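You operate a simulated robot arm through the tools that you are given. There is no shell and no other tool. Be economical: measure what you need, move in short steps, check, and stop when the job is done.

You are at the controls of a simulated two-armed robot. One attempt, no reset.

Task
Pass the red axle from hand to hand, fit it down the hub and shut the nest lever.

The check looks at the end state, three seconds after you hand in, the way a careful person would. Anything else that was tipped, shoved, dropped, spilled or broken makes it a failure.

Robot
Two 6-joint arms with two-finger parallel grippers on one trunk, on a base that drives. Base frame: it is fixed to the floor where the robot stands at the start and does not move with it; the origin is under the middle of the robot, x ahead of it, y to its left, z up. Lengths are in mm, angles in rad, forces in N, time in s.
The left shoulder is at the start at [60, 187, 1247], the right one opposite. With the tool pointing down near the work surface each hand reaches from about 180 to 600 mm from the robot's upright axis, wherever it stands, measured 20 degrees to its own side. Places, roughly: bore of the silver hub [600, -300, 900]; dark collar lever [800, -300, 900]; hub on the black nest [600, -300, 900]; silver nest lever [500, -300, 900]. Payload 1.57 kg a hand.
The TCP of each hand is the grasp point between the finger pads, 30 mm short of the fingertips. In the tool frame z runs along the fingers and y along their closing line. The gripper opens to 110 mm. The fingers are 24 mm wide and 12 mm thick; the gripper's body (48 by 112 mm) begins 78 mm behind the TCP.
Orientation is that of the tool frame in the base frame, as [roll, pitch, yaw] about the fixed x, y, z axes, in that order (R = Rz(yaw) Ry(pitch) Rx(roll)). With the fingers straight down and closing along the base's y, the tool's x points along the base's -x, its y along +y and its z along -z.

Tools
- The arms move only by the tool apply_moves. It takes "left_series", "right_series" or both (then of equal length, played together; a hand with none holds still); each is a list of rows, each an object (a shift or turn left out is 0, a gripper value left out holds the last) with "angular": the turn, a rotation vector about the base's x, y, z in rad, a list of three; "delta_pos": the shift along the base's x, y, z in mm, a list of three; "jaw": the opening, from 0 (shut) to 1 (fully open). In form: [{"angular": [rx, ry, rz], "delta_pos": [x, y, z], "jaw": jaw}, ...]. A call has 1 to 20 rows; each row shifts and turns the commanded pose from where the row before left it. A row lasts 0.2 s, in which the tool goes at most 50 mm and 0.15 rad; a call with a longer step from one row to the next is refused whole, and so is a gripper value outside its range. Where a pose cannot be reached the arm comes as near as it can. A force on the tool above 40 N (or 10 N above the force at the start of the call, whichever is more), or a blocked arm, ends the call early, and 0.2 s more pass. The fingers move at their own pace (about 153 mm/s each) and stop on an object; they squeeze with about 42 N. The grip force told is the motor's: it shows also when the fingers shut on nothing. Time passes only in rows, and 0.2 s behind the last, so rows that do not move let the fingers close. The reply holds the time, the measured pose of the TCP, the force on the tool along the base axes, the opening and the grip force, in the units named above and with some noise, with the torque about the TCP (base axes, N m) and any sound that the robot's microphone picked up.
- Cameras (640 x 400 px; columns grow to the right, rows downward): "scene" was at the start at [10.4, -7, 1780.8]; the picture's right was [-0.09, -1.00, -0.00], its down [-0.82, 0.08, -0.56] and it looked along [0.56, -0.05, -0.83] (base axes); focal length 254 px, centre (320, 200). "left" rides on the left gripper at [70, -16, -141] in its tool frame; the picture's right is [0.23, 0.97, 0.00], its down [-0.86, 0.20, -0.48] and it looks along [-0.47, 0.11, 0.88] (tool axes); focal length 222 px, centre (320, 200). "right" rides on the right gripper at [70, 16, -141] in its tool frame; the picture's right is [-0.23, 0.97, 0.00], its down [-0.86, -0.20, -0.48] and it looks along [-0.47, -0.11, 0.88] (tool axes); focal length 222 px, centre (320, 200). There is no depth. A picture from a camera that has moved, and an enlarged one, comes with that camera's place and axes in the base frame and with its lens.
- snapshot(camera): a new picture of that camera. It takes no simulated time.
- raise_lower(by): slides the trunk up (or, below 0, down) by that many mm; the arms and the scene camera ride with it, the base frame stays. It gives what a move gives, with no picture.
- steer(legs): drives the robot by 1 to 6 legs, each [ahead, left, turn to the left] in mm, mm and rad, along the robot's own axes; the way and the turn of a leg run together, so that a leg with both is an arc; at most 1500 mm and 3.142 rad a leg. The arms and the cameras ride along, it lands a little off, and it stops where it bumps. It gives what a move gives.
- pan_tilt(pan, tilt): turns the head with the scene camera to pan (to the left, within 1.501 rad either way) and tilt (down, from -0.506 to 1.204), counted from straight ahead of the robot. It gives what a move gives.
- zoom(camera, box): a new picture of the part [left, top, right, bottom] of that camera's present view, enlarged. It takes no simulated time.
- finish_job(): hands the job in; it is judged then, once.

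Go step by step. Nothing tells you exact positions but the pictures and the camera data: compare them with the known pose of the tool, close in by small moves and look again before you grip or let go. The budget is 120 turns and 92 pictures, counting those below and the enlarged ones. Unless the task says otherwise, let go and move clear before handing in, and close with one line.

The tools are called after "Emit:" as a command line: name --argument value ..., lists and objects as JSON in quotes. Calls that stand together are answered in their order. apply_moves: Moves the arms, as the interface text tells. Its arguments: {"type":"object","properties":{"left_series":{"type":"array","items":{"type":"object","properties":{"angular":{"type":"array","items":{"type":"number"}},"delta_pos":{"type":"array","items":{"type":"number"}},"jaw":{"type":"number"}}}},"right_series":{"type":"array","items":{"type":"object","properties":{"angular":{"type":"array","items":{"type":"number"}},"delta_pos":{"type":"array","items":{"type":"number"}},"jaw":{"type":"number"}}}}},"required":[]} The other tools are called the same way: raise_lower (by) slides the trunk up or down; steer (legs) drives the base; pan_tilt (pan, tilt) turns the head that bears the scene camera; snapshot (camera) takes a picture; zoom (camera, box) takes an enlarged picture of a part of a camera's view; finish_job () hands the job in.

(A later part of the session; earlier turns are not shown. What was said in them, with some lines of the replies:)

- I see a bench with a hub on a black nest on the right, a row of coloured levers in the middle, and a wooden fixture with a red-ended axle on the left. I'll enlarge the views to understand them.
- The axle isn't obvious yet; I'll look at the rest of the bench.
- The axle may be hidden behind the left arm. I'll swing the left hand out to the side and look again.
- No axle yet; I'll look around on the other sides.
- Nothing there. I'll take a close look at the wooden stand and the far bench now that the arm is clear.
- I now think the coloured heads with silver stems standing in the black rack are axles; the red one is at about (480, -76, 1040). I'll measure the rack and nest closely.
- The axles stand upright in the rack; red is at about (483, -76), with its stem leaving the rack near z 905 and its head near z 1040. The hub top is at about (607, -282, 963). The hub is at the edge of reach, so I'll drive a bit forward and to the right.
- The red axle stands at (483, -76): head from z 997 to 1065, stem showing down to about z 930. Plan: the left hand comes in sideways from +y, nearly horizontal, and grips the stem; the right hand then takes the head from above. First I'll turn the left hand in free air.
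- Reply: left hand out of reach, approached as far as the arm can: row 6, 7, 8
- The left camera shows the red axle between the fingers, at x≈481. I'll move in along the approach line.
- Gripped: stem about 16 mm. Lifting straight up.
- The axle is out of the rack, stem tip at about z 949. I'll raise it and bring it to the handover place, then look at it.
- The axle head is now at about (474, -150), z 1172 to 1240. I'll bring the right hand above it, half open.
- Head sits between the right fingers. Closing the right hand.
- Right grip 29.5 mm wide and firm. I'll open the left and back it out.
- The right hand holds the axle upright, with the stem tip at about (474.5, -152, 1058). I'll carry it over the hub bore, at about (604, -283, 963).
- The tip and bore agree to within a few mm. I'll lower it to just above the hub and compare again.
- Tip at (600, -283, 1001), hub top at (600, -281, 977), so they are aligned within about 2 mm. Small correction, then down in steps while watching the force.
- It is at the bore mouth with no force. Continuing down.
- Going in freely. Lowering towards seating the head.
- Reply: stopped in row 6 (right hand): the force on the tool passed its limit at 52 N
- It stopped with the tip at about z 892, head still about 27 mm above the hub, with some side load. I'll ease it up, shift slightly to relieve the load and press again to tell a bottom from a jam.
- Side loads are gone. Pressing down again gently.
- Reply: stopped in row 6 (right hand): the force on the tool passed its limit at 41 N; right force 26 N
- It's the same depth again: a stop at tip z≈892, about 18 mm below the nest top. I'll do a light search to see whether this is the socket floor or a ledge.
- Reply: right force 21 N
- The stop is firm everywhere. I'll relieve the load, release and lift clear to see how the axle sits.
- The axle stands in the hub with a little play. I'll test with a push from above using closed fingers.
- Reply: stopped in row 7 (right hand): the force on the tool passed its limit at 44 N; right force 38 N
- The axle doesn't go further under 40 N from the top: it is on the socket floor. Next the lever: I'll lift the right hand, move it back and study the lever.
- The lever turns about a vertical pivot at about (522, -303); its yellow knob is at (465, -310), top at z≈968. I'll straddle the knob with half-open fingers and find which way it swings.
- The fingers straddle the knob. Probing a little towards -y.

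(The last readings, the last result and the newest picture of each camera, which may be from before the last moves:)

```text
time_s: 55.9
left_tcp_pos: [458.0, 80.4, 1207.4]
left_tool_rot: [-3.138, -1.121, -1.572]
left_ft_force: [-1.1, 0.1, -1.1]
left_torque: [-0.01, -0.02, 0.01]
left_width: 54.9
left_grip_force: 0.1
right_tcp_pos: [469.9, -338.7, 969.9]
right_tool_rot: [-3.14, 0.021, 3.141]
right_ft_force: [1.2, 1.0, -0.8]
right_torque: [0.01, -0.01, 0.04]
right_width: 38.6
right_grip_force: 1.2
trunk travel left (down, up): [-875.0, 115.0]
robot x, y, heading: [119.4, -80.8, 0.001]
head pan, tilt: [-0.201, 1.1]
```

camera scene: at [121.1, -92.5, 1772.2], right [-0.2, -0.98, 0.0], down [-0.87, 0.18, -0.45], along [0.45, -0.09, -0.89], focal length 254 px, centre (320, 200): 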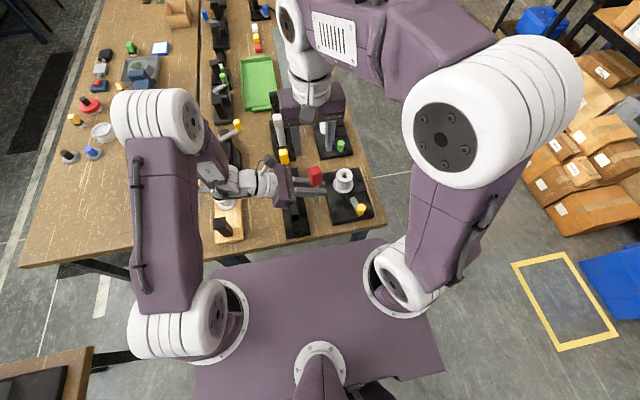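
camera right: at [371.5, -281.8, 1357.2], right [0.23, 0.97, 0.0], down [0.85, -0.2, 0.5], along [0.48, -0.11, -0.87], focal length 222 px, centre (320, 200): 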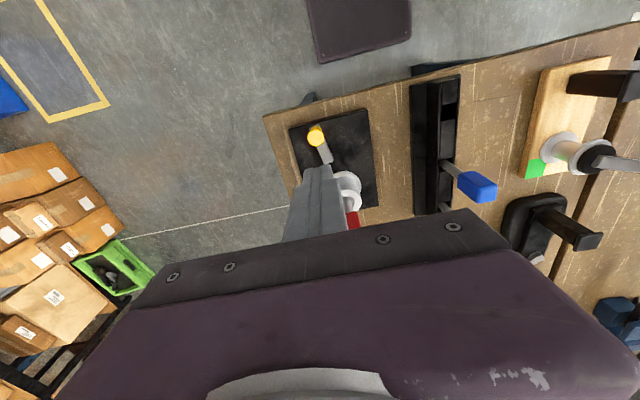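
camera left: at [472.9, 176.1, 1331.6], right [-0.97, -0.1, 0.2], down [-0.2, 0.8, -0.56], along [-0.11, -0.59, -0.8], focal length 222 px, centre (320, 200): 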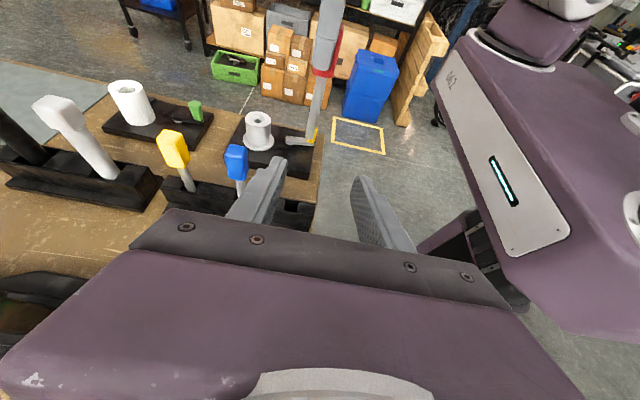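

The lever swings freely towards -y. I'll follow the arc, turning the hand along with it.

Emit:
apply_moves --right_series '[{"delta_pos": [2, 0, 0], "angular": [0, 0, 0.14]}, {"delta_pos": [2, 0, 0], "angular": [0, 0, 0.14]}, {"delta_pos": [2, 0, 0], "angular": [0, 0, 0.14]}, {"delta_pos": [1, 0, 0], "angular": [0, 0, 0.14]}, {"delta_pos": [3.9, -4.5, 0], "angular": [0, 0, 0.105]}, {"delta_pos": [4.4, -4.1, 0], "angular": [0, 0, 0.105]}, {"delta_pos": [4.8, -3.6, 0], "angular": [0, 0, 0.105]}, {}]'

Emit:
zoom --camera "left" --box '[240, 60, 352, 160]'

Emit:
zoom --camera "right" --box '[220, 60, 420, 220]'

```text
time_s: 57.7
left_tcp_pos: [458.6, 79.9, 1208.1]
left_tool_rot: [-3.14, -1.12, -1.572]
left_ft_force: [0.3, 1.1, 0.4]
left_torque: [0.0, 0.0, 0.03]
left_width: 55.1
left_grip_force: 0.0
right_tcp_pos: [487.3, -348.1, 969.9]
right_tool_rot: [-3.139, 0.024, -2.321]
right_ft_force: [-0.2, 1.2, 0.1]
right_torque: [0.0, -0.01, 0.03]
right_width: 38.3
right_grip_force: 0.6
right hand out of reach, approached as far as the arm can: row 5
trunk travel left (down, up): [-875.0, 115.0]
robot x, y, heading: [118.0, -77.3, 0.003]
head pan, tilt: [-0.201, 1.1]
```

```text
4.00 times, centred on (296, 110) of left
camera zoom: at [472.7, 176.0, 1331.5], right [-0.97, -0.1, 0.2], down [-0.2, 0.8, -0.56], along [-0.11, -0.59, -0.8], focal length 888 px, centre (416, 560)
```

zoom: 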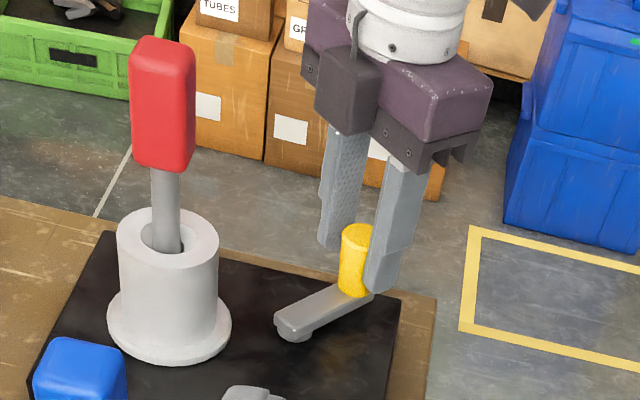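

```text
2.50 times, centred on (320, 140) of right
camera zoom: at [426.0, -390.5, 1108.7], right [-0.56, 0.83, 0.0], down [0.72, 0.48, 0.5], along [0.41, 0.28, -0.87], focal length 555 px, centre (320, 350)
```

zoom: 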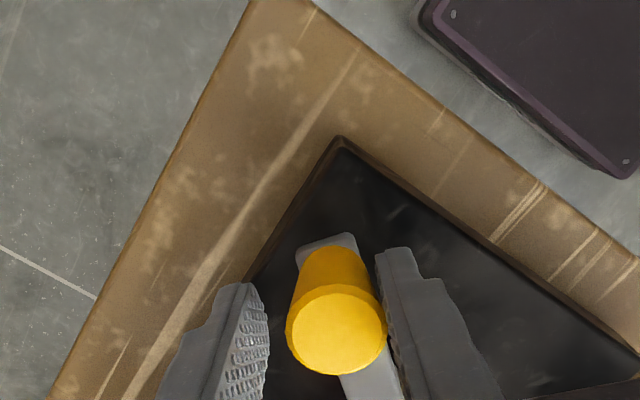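

Emit:
apply_moves --right_series '[{"delta_pos": [5.1, -3.1, 0], "angular": [0, 0, 0.105]}, {"delta_pos": [5.4, -2.5, 0], "angular": [0, 0, 0.105]}, {"delta_pos": [5.7, -1.9, 0], "angular": [0, 0, 0.105]}, {"delta_pos": [5.8, -1.4, 0], "angular": [0, 0, 0.105]}, {"delta_pos": [5.9, -0.7, 0], "angular": [0, 0, 0.105]}, {"delta_pos": [6, -0.1, 0], "angular": [0, 0, 0.105]}, {}]'

Emit:
zoom --camera "left" --box '[240, 60, 352, 160]'

```text
time_s: 59.3
left_tcp_pos: [458.4, 79.4, 1207.1]
left_tool_rot: [-3.14, -1.118, -1.572]
left_ft_force: [0.5, 0.5, 0.1]
left_torque: [-0.02, 0.01, 0.03]
left_width: 55.0
left_grip_force: 0.0
right_tcp_pos: [504.3, -351.5, 962.0]
right_tool_rot: [-3.13, 0.035, -1.687]
right_ft_force: [0.4, 0.2, -0.4]
right_torque: [-0.01, -0.02, -0.01]
right_width: 37.5
right_grip_force: 0.2
right hand out of reach, approached as far as the arm can: row 4, 5, 6
trunk travel left (down, up): [-875.0, 115.0]
robot x, y, heading: [119.1, -75.1, 0.0]
head pan, tilt: [-0.201, 1.1]
```

```text
4.00 times, centred on (296, 110) of left
camera zoom: at [472.9, 175.8, 1331.4], right [-0.97, -0.1, 0.2], down [-0.2, 0.8, -0.56], along [-0.11, -0.59, -0.8], focal length 888 px, centre (416, 560)
```

zoom: 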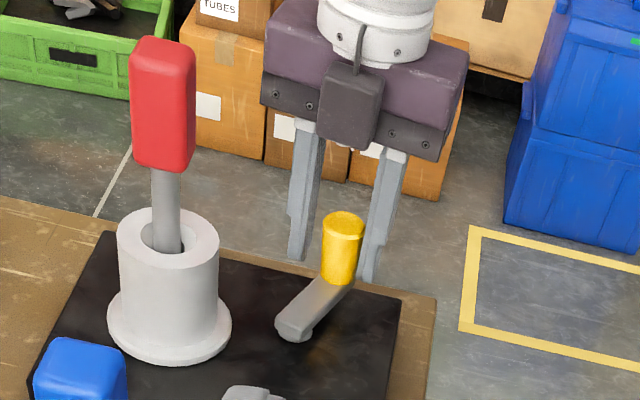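

The wrist is at its turn limit; the lever is at about 245°. I'll lift off, turn the hand back, and push the knob onward with closed fingers.

Emit:
apply_moves --right_series '[{"delta_pos": [0, 0, 20]}, {"delta_pos": [0, 0, 30]}, {"delta_pos": [0, 0, 30]}, {"angular": [0, 0, -0.145], "delta_pos": [-4, 0, 0]}, {"angular": [0, 0, -0.145], "delta_pos": [-4, 0, 0]}, {"angular": [0, 0, -0.145], "delta_pos": [-4, 0, 0], "jaw": 0}, {"angular": [0, 0, -0.145], "delta_pos": [-4, 0, 0]}, {"angular": [0, 0, -0.145], "delta_pos": [-4, 0, 0]}, {"angular": [0, 0, -0.145], "delta_pos": [-4, 0, 0]}, {"angular": [0, 0, -0.145], "delta_pos": [-4, 0, 0]}, {"angular": [0, 0, -0.145]}, {"angular": [0, 0, -0.145]}, {"angular": [0, 0, -0.145]}, {}]'

Emit:
zoom --camera "right" --box '[220, 60, 420, 220]'

Emit:
zoom --camera "scene" --box '[310, 140, 390, 220]'

```text
time_s: 62.3
left_tcp_pos: [457.1, 79.1, 1207.6]
left_tool_rot: [-3.141, -1.12, -1.573]
left_ft_force: [-0.1, -0.4, 0.3]
left_torque: [0.0, 0.0, 0.0]
left_width: 55.1
left_grip_force: 0.0
right_tcp_pos: [447.4, -342.8, 1024.4]
right_tool_rot: [-3.14, 0.028, 3.139]
right_ft_force: [0.1, -0.4, 0.2]
right_torque: [-0.02, -0.01, 0.03]
right_width: 0.0
right_grip_force: 21.4
right hand out of reach, approached as far as the arm can: row 1, 2, 3, 4
trunk travel left (down, up): [-875.0, 115.0]
robot x, y, heading: [120.8, -79.8, -0.002]
head pan, tilt: [-0.201, 1.1]
```

```text
2.50 times, centred on (320, 140) of right
camera zoom: at [374.9, -326.4, 1162.8], right [0.23, 0.97, 0.0], down [0.84, -0.2, 0.5], along [0.49, -0.11, -0.87], focal length 555 px, centre (320, 350)
```

zoom: 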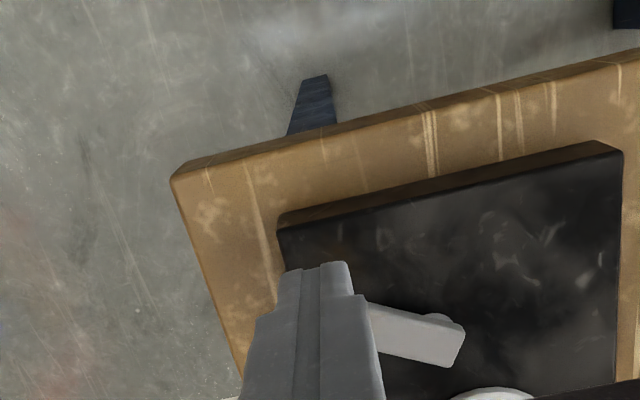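

```text
5.00 times, centred on (350, 180) of scene
camera zoom: at [121.5, -92.1, 1772.2], right [-0.2, -0.98, 0.0], down [-0.87, 0.18, -0.45], along [0.44, -0.09, -0.89], focal length 1271 px, centre (170, 300)
```

zoom: 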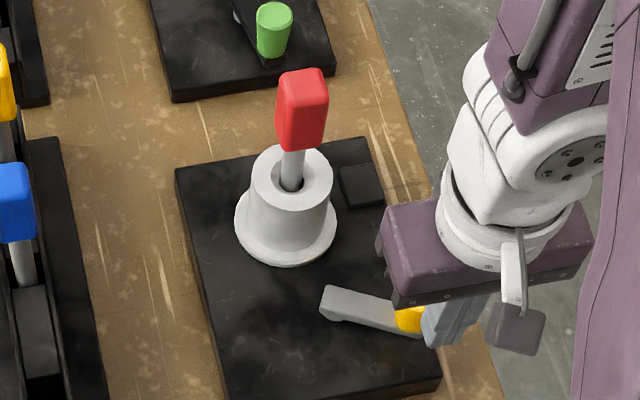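

The lever stands at about 225°, knob near (481, -345). I'll come down behind the knob on its robot side and push it along the arc.

Emit:
apply_moves --right_series '[{"delta_pos": [2, 14, 0]}, {"delta_pos": [2, 14, 0]}, {"delta_pos": [0, 0, -28]}, {"delta_pos": [0, 0, -28]}, {}, {"delta_pos": [6, -3, 0]}, {"delta_pos": [6, -5, 0]}, {"delta_pos": [4, -9, 0]}, {"delta_pos": [6, -9, 0]}, {"delta_pos": [7.7, -7.8, 0]}, {}]'

Emit:
zoom --camera "left" --box '[240, 60, 352, 160]'

```text
time_s: 64.7
left_tcp_pos: [457.9, 80.6, 1207.0]
left_tool_rot: [-3.141, -1.12, -1.572]
left_ft_force: [-0.9, -0.2, -0.6]
left_torque: [-0.01, -0.03, 0.03]
left_width: 55.1
left_grip_force: 0.0
right_tcp_pos: [481.2, -348.8, 968.7]
right_tool_rot: [-3.136, 0.025, -3.14]
right_ft_force: [-0.8, -1.2, -1.5]
right_torque: [0.0, 0.01, -0.02]
right_width: 0.0
right_grip_force: 21.6
right hand out of reach, approached as far as the arm can: row 3
trunk travel left (down, up): [-875.0, 115.0]
robot x, y, heading: [120.0, -77.9, 0.001]
head pan, tilt: [-0.201, 1.1]
```

```text
4.00 times, centred on (296, 110) of left
camera zoom: at [472.8, 175.9, 1331.5], right [-0.97, -0.1, 0.2], down [-0.2, 0.8, -0.56], along [-0.11, -0.59, -0.8], focal length 888 px, centre (416, 560)
```

zoom: 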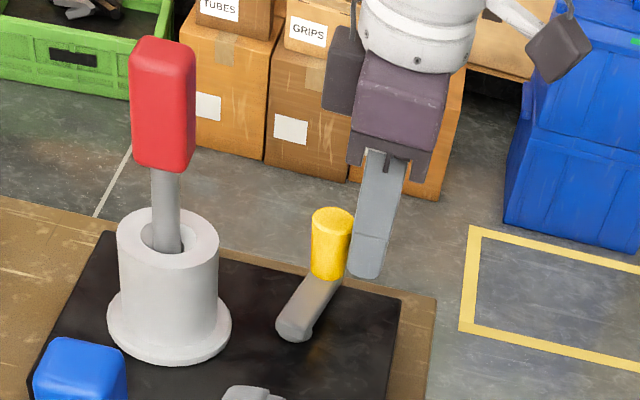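

Emit:
apply_moves --right_series '[{"delta_pos": [4.5, -3.2, 0]}, {"delta_pos": [4.5, -3.2, 0]}, {"delta_pos": [5, -2.3, 0]}, {"delta_pos": [5, -2.3, 0]}, {"delta_pos": [5.3, -1.5, 0]}, {"delta_pos": [5.3, -1.5, 0]}, {}]'

Emit:
zoom --camera "left" --box '[240, 60, 352, 160]'

```text
time_s: 65.7
left_tcp_pos: [454.8, 80.0, 1207.1]
left_tool_rot: [-3.137, -1.121, -1.58]
left_ft_force: [0.1, -0.3, 0.2]
left_torque: [0.01, -0.02, -0.03]
left_width: 55.1
left_grip_force: 0.1
right_tcp_pos: [484.6, -355.6, 966.6]
right_tool_rot: [3.134, -0.007, -3.141]
right_ft_force: [-19.5, 3.9, 6.4]
right_torque: [-0.05, 0.0, 0.01]
right_width: 0.0
right_grip_force: 21.3
trunk travel left (down, up): [-875.0, 115.0]
robot x, y, heading: [118.5, -78.8, 0.003]
head pan, tilt: [-0.201, 1.1]
stopped in row 4 (right hand): the force on the tool passed its limit at 42 N (the readings are from after the stop); the commanded pose is now the measured one
```

```text
4.00 times, centred on (296, 110) of left
camera zoom: at [470.7, 175.9, 1332.2], right [-0.97, -0.1, 0.2], down [-0.2, 0.8, -0.56], along [-0.11, -0.59, -0.8], focal length 888 px, centre (416, 560)
```

zoom: 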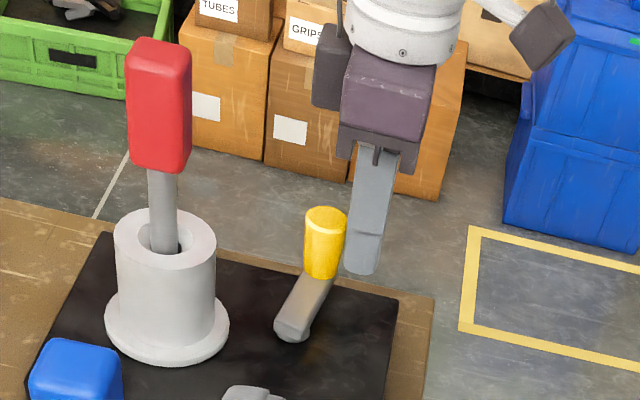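

The lever met a firm stop at about 260°, having come from 187°. To be sure that this is the shut end, I'll test whether it goes beyond its starting place the other way.

Emit:
apply_moves --right_series '[{"delta_pos": [-8, 2, 0]}, {"delta_pos": [0, 0, 30]}, {"delta_pos": [0, 0, 40]}, {"delta_pos": [30, -5, 0]}, {"delta_pos": [35, -7, 0]}, {"delta_pos": [0, 0, -35]}, {"delta_pos": [0, 0, -32]}, {}]'

Emit:
zoom --camera "left" --box '[240, 60, 352, 160]'

```text
time_s: 67.5
left_tcp_pos: [457.1, 79.6, 1207.6]
left_tool_rot: [-3.14, -1.119, -1.571]
left_ft_force: [-0.3, 0.6, 0.5]
left_torque: [-0.03, 0.0, -0.04]
left_width: 54.9
left_grip_force: 0.0
right_tcp_pos: [549.0, -365.9, 968.0]
right_tool_rot: [3.136, 0.004, 3.141]
right_ft_force: [-0.5, -0.4, 0.7]
right_torque: [-0.02, -0.02, -0.03]
right_width: 0.0
right_grip_force: 21.1
trunk travel left (down, up): [-875.0, 115.0]
robot x, y, heading: [117.3, -79.2, -0.001]
head pan, tilt: [-0.201, 1.1]
```

```text
4.00 times, centred on (296, 110) of left
camera zoom: at [472.8, 175.7, 1331.4], right [-0.97, -0.1, 0.2], down [-0.2, 0.8, -0.56], along [-0.11, -0.59, -0.8], focal length 888 px, centre (416, 560)
```

zoom: 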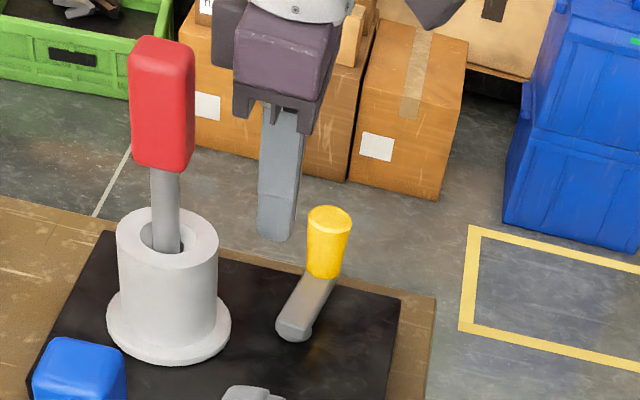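

Emit:
apply_moves --right_series '[{"delta_pos": [-16, 1, 0]}, {"delta_pos": [-11, 0, 0]}, {"delta_pos": [-11, 0, 0]}, {"delta_pos": [-10, 3.5, 0]}, {"delta_pos": [-10, 4, 0]}, {"delta_pos": [-9, 6.5, 0]}, {"delta_pos": [-8, 7, 0]}, {"delta_pos": [-5, 7, 0]}, {"delta_pos": [-3, 6, 0]}, {"delta_pos": [-3, 6, 0]}, {"delta_pos": [-2, 8, 0]}, {"delta_pos": [-1.5, 8, 0]}, {}]'

Emit:
zoom --camera "left" --box '[240, 60, 352, 160]'

```text
time_s: 70.2
left_tcp_pos: [458.1, 77.3, 1206.8]
left_tool_rot: [-3.14, -1.116, -1.574]
left_ft_force: [0.9, 0.4, -0.7]
left_torque: [0.0, 0.02, -0.02]
left_width: 55.2
left_grip_force: 0.1
right_tcp_pos: [467.4, -335.0, 968.7]
right_tool_rot: [3.131, -0.001, 3.141]
right_ft_force: [0.1, -12.4, 1.1]
right_torque: [-0.01, 0.0, 0.07]
right_width: 0.1
right_grip_force: 21.3
right hand out of reach, approached as far as the arm can: row 8, 10, 11, 12
trunk travel left (down, up): [-875.0, 115.0]
robot x, y, heading: [122.2, -79.8, 0.002]
head pan, tilt: [-0.201, 1.1]
```

```text
4.00 times, centred on (296, 110) of left
camera zoom: at [472.3, 173.0, 1332.1], right [-0.97, -0.1, 0.2], down [-0.2, 0.81, -0.56], along [-0.11, -0.59, -0.8], focal length 888 px, centre (416, 560)
```

zoom: 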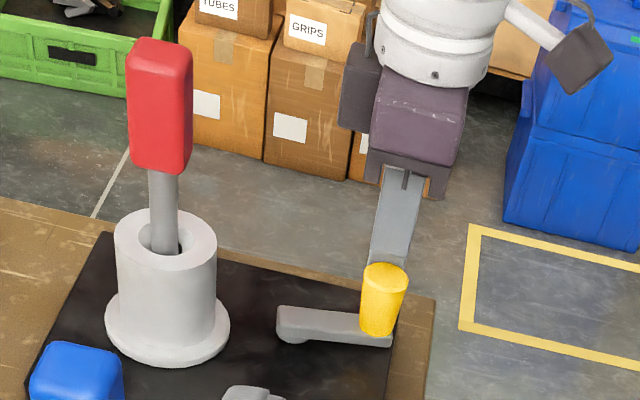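

Blocked exactly at the starting angle, so that is the open end and the other stop is shut. I'll go round and push it shut again.

Emit:
apply_moves --right_series '[{"delta_pos": [0, -20, 0]}, {"delta_pos": [0, -10, 30]}, {"delta_pos": [0, 0, 40]}, {"delta_pos": [-3, 30, 0]}, {"delta_pos": [-3, 30, 0]}, {}]'

```text
time_s: 71.7
left_tcp_pos: [456.8, 79.4, 1207.0]
left_tool_rot: [-3.14, -1.118, -1.574]
left_ft_force: [0.0, -0.2, 0.4]
left_torque: [0.01, 0.0, -0.01]
left_width: 54.7
left_grip_force: 0.0
right_tcp_pos: [461.4, -292.1, 1025.3]
right_tool_rot: [3.135, 0.003, 3.14]
right_ft_force: [-0.3, -0.3, -0.9]
right_torque: [-0.02, -0.01, -0.03]
right_width: 0.0
right_grip_force: 21.5
right hand out of reach, approached as far as the arm can: row 2
trunk travel left (down, up): [-875.0, 115.0]
robot x, y, heading: [120.3, -78.8, 0.0]
head pan, tilt: [-0.201, 1.1]
```

Emit:
apply_moves --right_series '[{"delta_pos": [-1, 17, 0]}, {"delta_pos": [0, 0, -28]}, {"delta_pos": [0, 0, -28]}, {"delta_pos": [0, -9, 0]}, {"delta_pos": [0, -8, 0]}, {"delta_pos": [-1, -11, 0]}, {"delta_pos": [1, -11, 0]}, {"delta_pos": [2.8, -10.6, 0]}, {"delta_pos": [4.6, -10, 0]}, {"delta_pos": [6.2, -9.1, 0]}, {"delta_pos": [4, -4, 0]}, {"delta_pos": [3.7, -3.8, 0]}, {}]'

```text
time_s: 74.5
left_tcp_pos: [457.5, 80.2, 1207.0]
left_tool_rot: [-3.14, -1.119, -1.571]
left_ft_force: [0.5, -0.3, -0.4]
left_torque: [-0.01, -0.02, 0.02]
left_width: 55.0
left_grip_force: 0.0
right_tcp_pos: [478.8, -349.7, 966.6]
right_tool_rot: [3.137, 0.002, 3.141]
right_ft_force: [0.2, -0.4, 0.5]
right_torque: [0.03, -0.03, -0.02]
right_width: 0.2
right_grip_force: 20.9
right hand out of reach, approached as far as the arm can: row 10
trunk travel left (down, up): [-875.0, 115.0]
robot x, y, heading: [119.1, -80.6, -0.003]
head pan, tilt: [-0.201, 1.1]
```

Now the last bit, gently, up to the stop.

Emit:
apply_moves --right_series '[{"delta_pos": [3, -2, 0]}, {"delta_pos": [3, -2, 0]}, {"delta_pos": [2, -1, 0]}, {"delta_pos": [2, -1, 0]}, {"delta_pos": [2, -1, 0]}, {}, {}]'

Emit:
zoom --camera "left" --box '[240, 60, 352, 160]'

```text
time_s: 76.0
left_tcp_pos: [452.6, 81.4, 1207.4]
left_tool_rot: [-3.129, -1.12, -1.581]
left_ft_force: [-0.8, -0.2, 0.3]
left_torque: [0.0, -0.03, 0.0]
left_width: 55.0
left_grip_force: 0.1
right_tcp_pos: [483.9, -354.8, 968.4]
right_tool_rot: [3.136, -0.002, 3.14]
right_ft_force: [-27.4, 6.0, -5.7]
right_torque: [0.0, 0.06, 0.03]
right_width: 0.0
right_grip_force: 21.3
trunk travel left (down, up): [-875.0, 115.0]
robot x, y, heading: [118.2, -77.2, -0.001]
head pan, tilt: [-0.201, 1.1]
```

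```text
4.00 times, centred on (296, 110) of left
camera zoom: at [467.8, 177.2, 1332.4], right [-0.97, -0.1, 0.2], down [-0.2, 0.8, -0.56], along [-0.11, -0.59, -0.8], focal length 888 px, centre (416, 560)
```

zoom: 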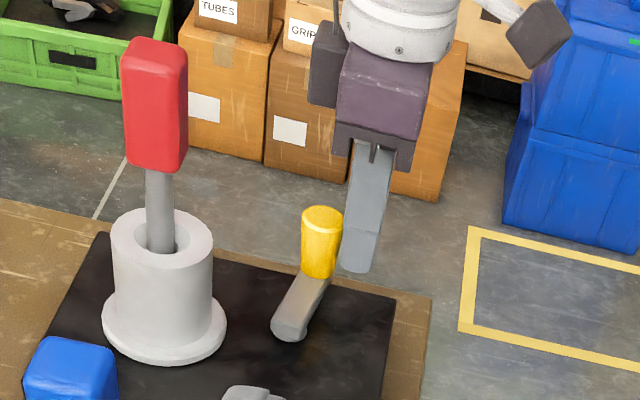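

The lever is hard against its shut stop. Backing off and lifting clear for a final look.

Emit:
apply_moves --right_series '[{"delta_pos": [-10, 4, 0]}, {"delta_pos": [-8, 4, 20]}, {"delta_pos": [0, 0, 40]}, {"delta_pos": [0, 0, 45]}, {"delta_pos": [-10, -20, 45]}, {"delta_pos": [-10, -30, 35]}, {"delta_pos": [-10, -30, 20]}, {}]'

Emit:
zoom --camera "scene" --box '[260, 130, 400, 240]'

Emit:
zoom --camera "left" --box '[240, 60, 352, 160]'

```text
refused: row 5 steps farther than a row can; nothing moved
```

```text
3.64 times, centred on (330, 185) of scene
camera zoom: at [114.5, -89.9, 1772.2], right [-0.2, -0.98, 0.0], down [-0.87, 0.18, -0.46], along [0.45, -0.09, -0.89], focal length 924 px, centre (284, 254)
```

zoom: 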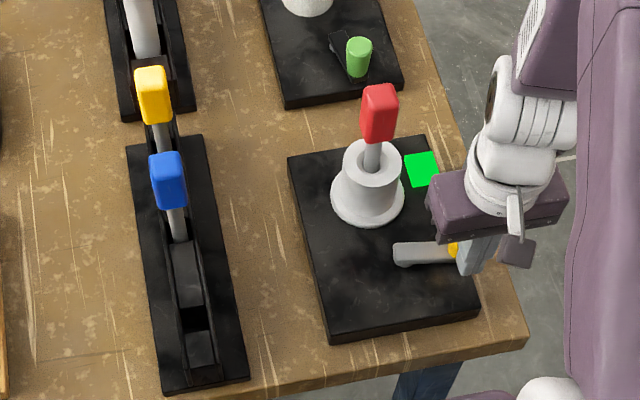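

```text
4.00 times, centred on (296, 110) of left
camera zoom: at [467.8, 177.2, 1332.4], right [-0.97, -0.1, 0.2], down [-0.2, 0.8, -0.56], along [-0.11, -0.59, -0.8], focal length 888 px, centre (416, 560)
```

zoom: 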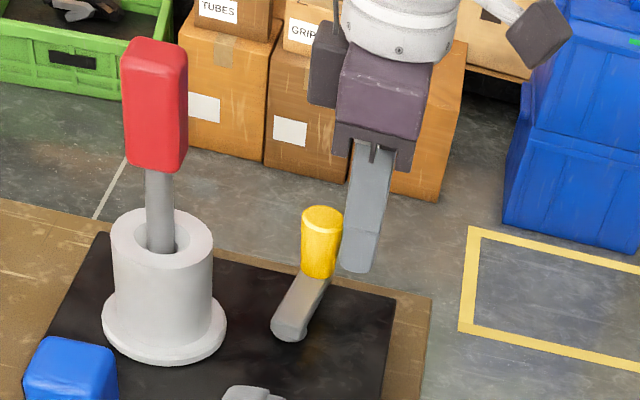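

The nest's indicator tab has turned green, so the axle is seated and the lever shut. The lift was refused for a long step; I'll redo it with shorter ones.

Emit:
apply_moves --right_series '[{"delta_pos": [-10, 4, 0]}, {"delta_pos": [-8, 4, 20]}, {"delta_pos": [0, 0, 40]}, {"delta_pos": [0, 0, 45]}, {"delta_pos": [-5, -10, 40]}, {"delta_pos": [-10, -25, 30]}, {"delta_pos": [-10, -30, 20]}, {}]'

Emit:
zoom --camera "scene" --box '[200, 120, 400, 260]'

```text
time_s: 77.8
left_tcp_pos: [458.1, 79.6, 1206.1]
left_tool_rot: [3.141, -1.121, -1.572]
left_ft_force: [-0.3, 0.4, 0.6]
left_torque: [-0.02, 0.02, 0.0]
left_width: 55.0
left_grip_force: 0.0
right_tcp_pos: [448.0, -412.7, 1161.7]
right_tool_rot: [3.138, 0.004, 3.14]
right_ft_force: [0.8, 0.1, 0.0]
right_torque: [0.0, 0.01, -0.01]
right_width: 0.1
right_grip_force: 21.7
trunk travel left (down, up): [-875.0, 115.0]
robot x, y, heading: [120.2, -80.5, -0.001]
head pan, tilt: [-0.201, 1.1]
```

```text
2.86 times, centred on (300, 190) of scene
camera zoom: at [121.7, -91.1, 1772.2], right [-0.2, -0.98, 0.0], down [-0.87, 0.18, -0.45], along [0.44, -0.09, -0.89], focal length 726 px, centre (377, 229)
```

zoom: 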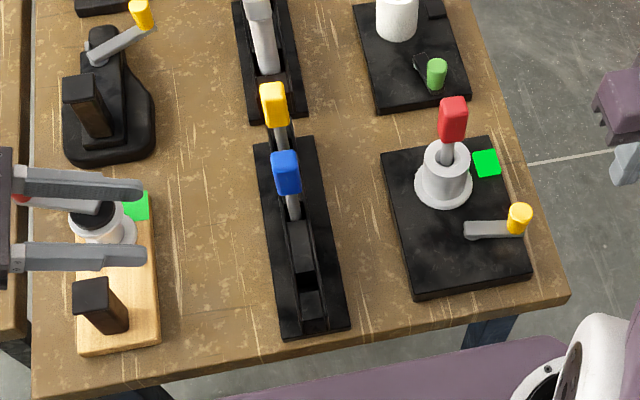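

The nest tab stays green with both hands clear, the axle stands in the hub, the lever is shut, and nothing else has moved. Handing in.

Emit:
finish_job

```text
The job is handed in.
```

The left hand passed the red axle to the right. It is now down the hub as far as it goes, the nest lever is shut against its stop, and the nest's indicator tab is green.
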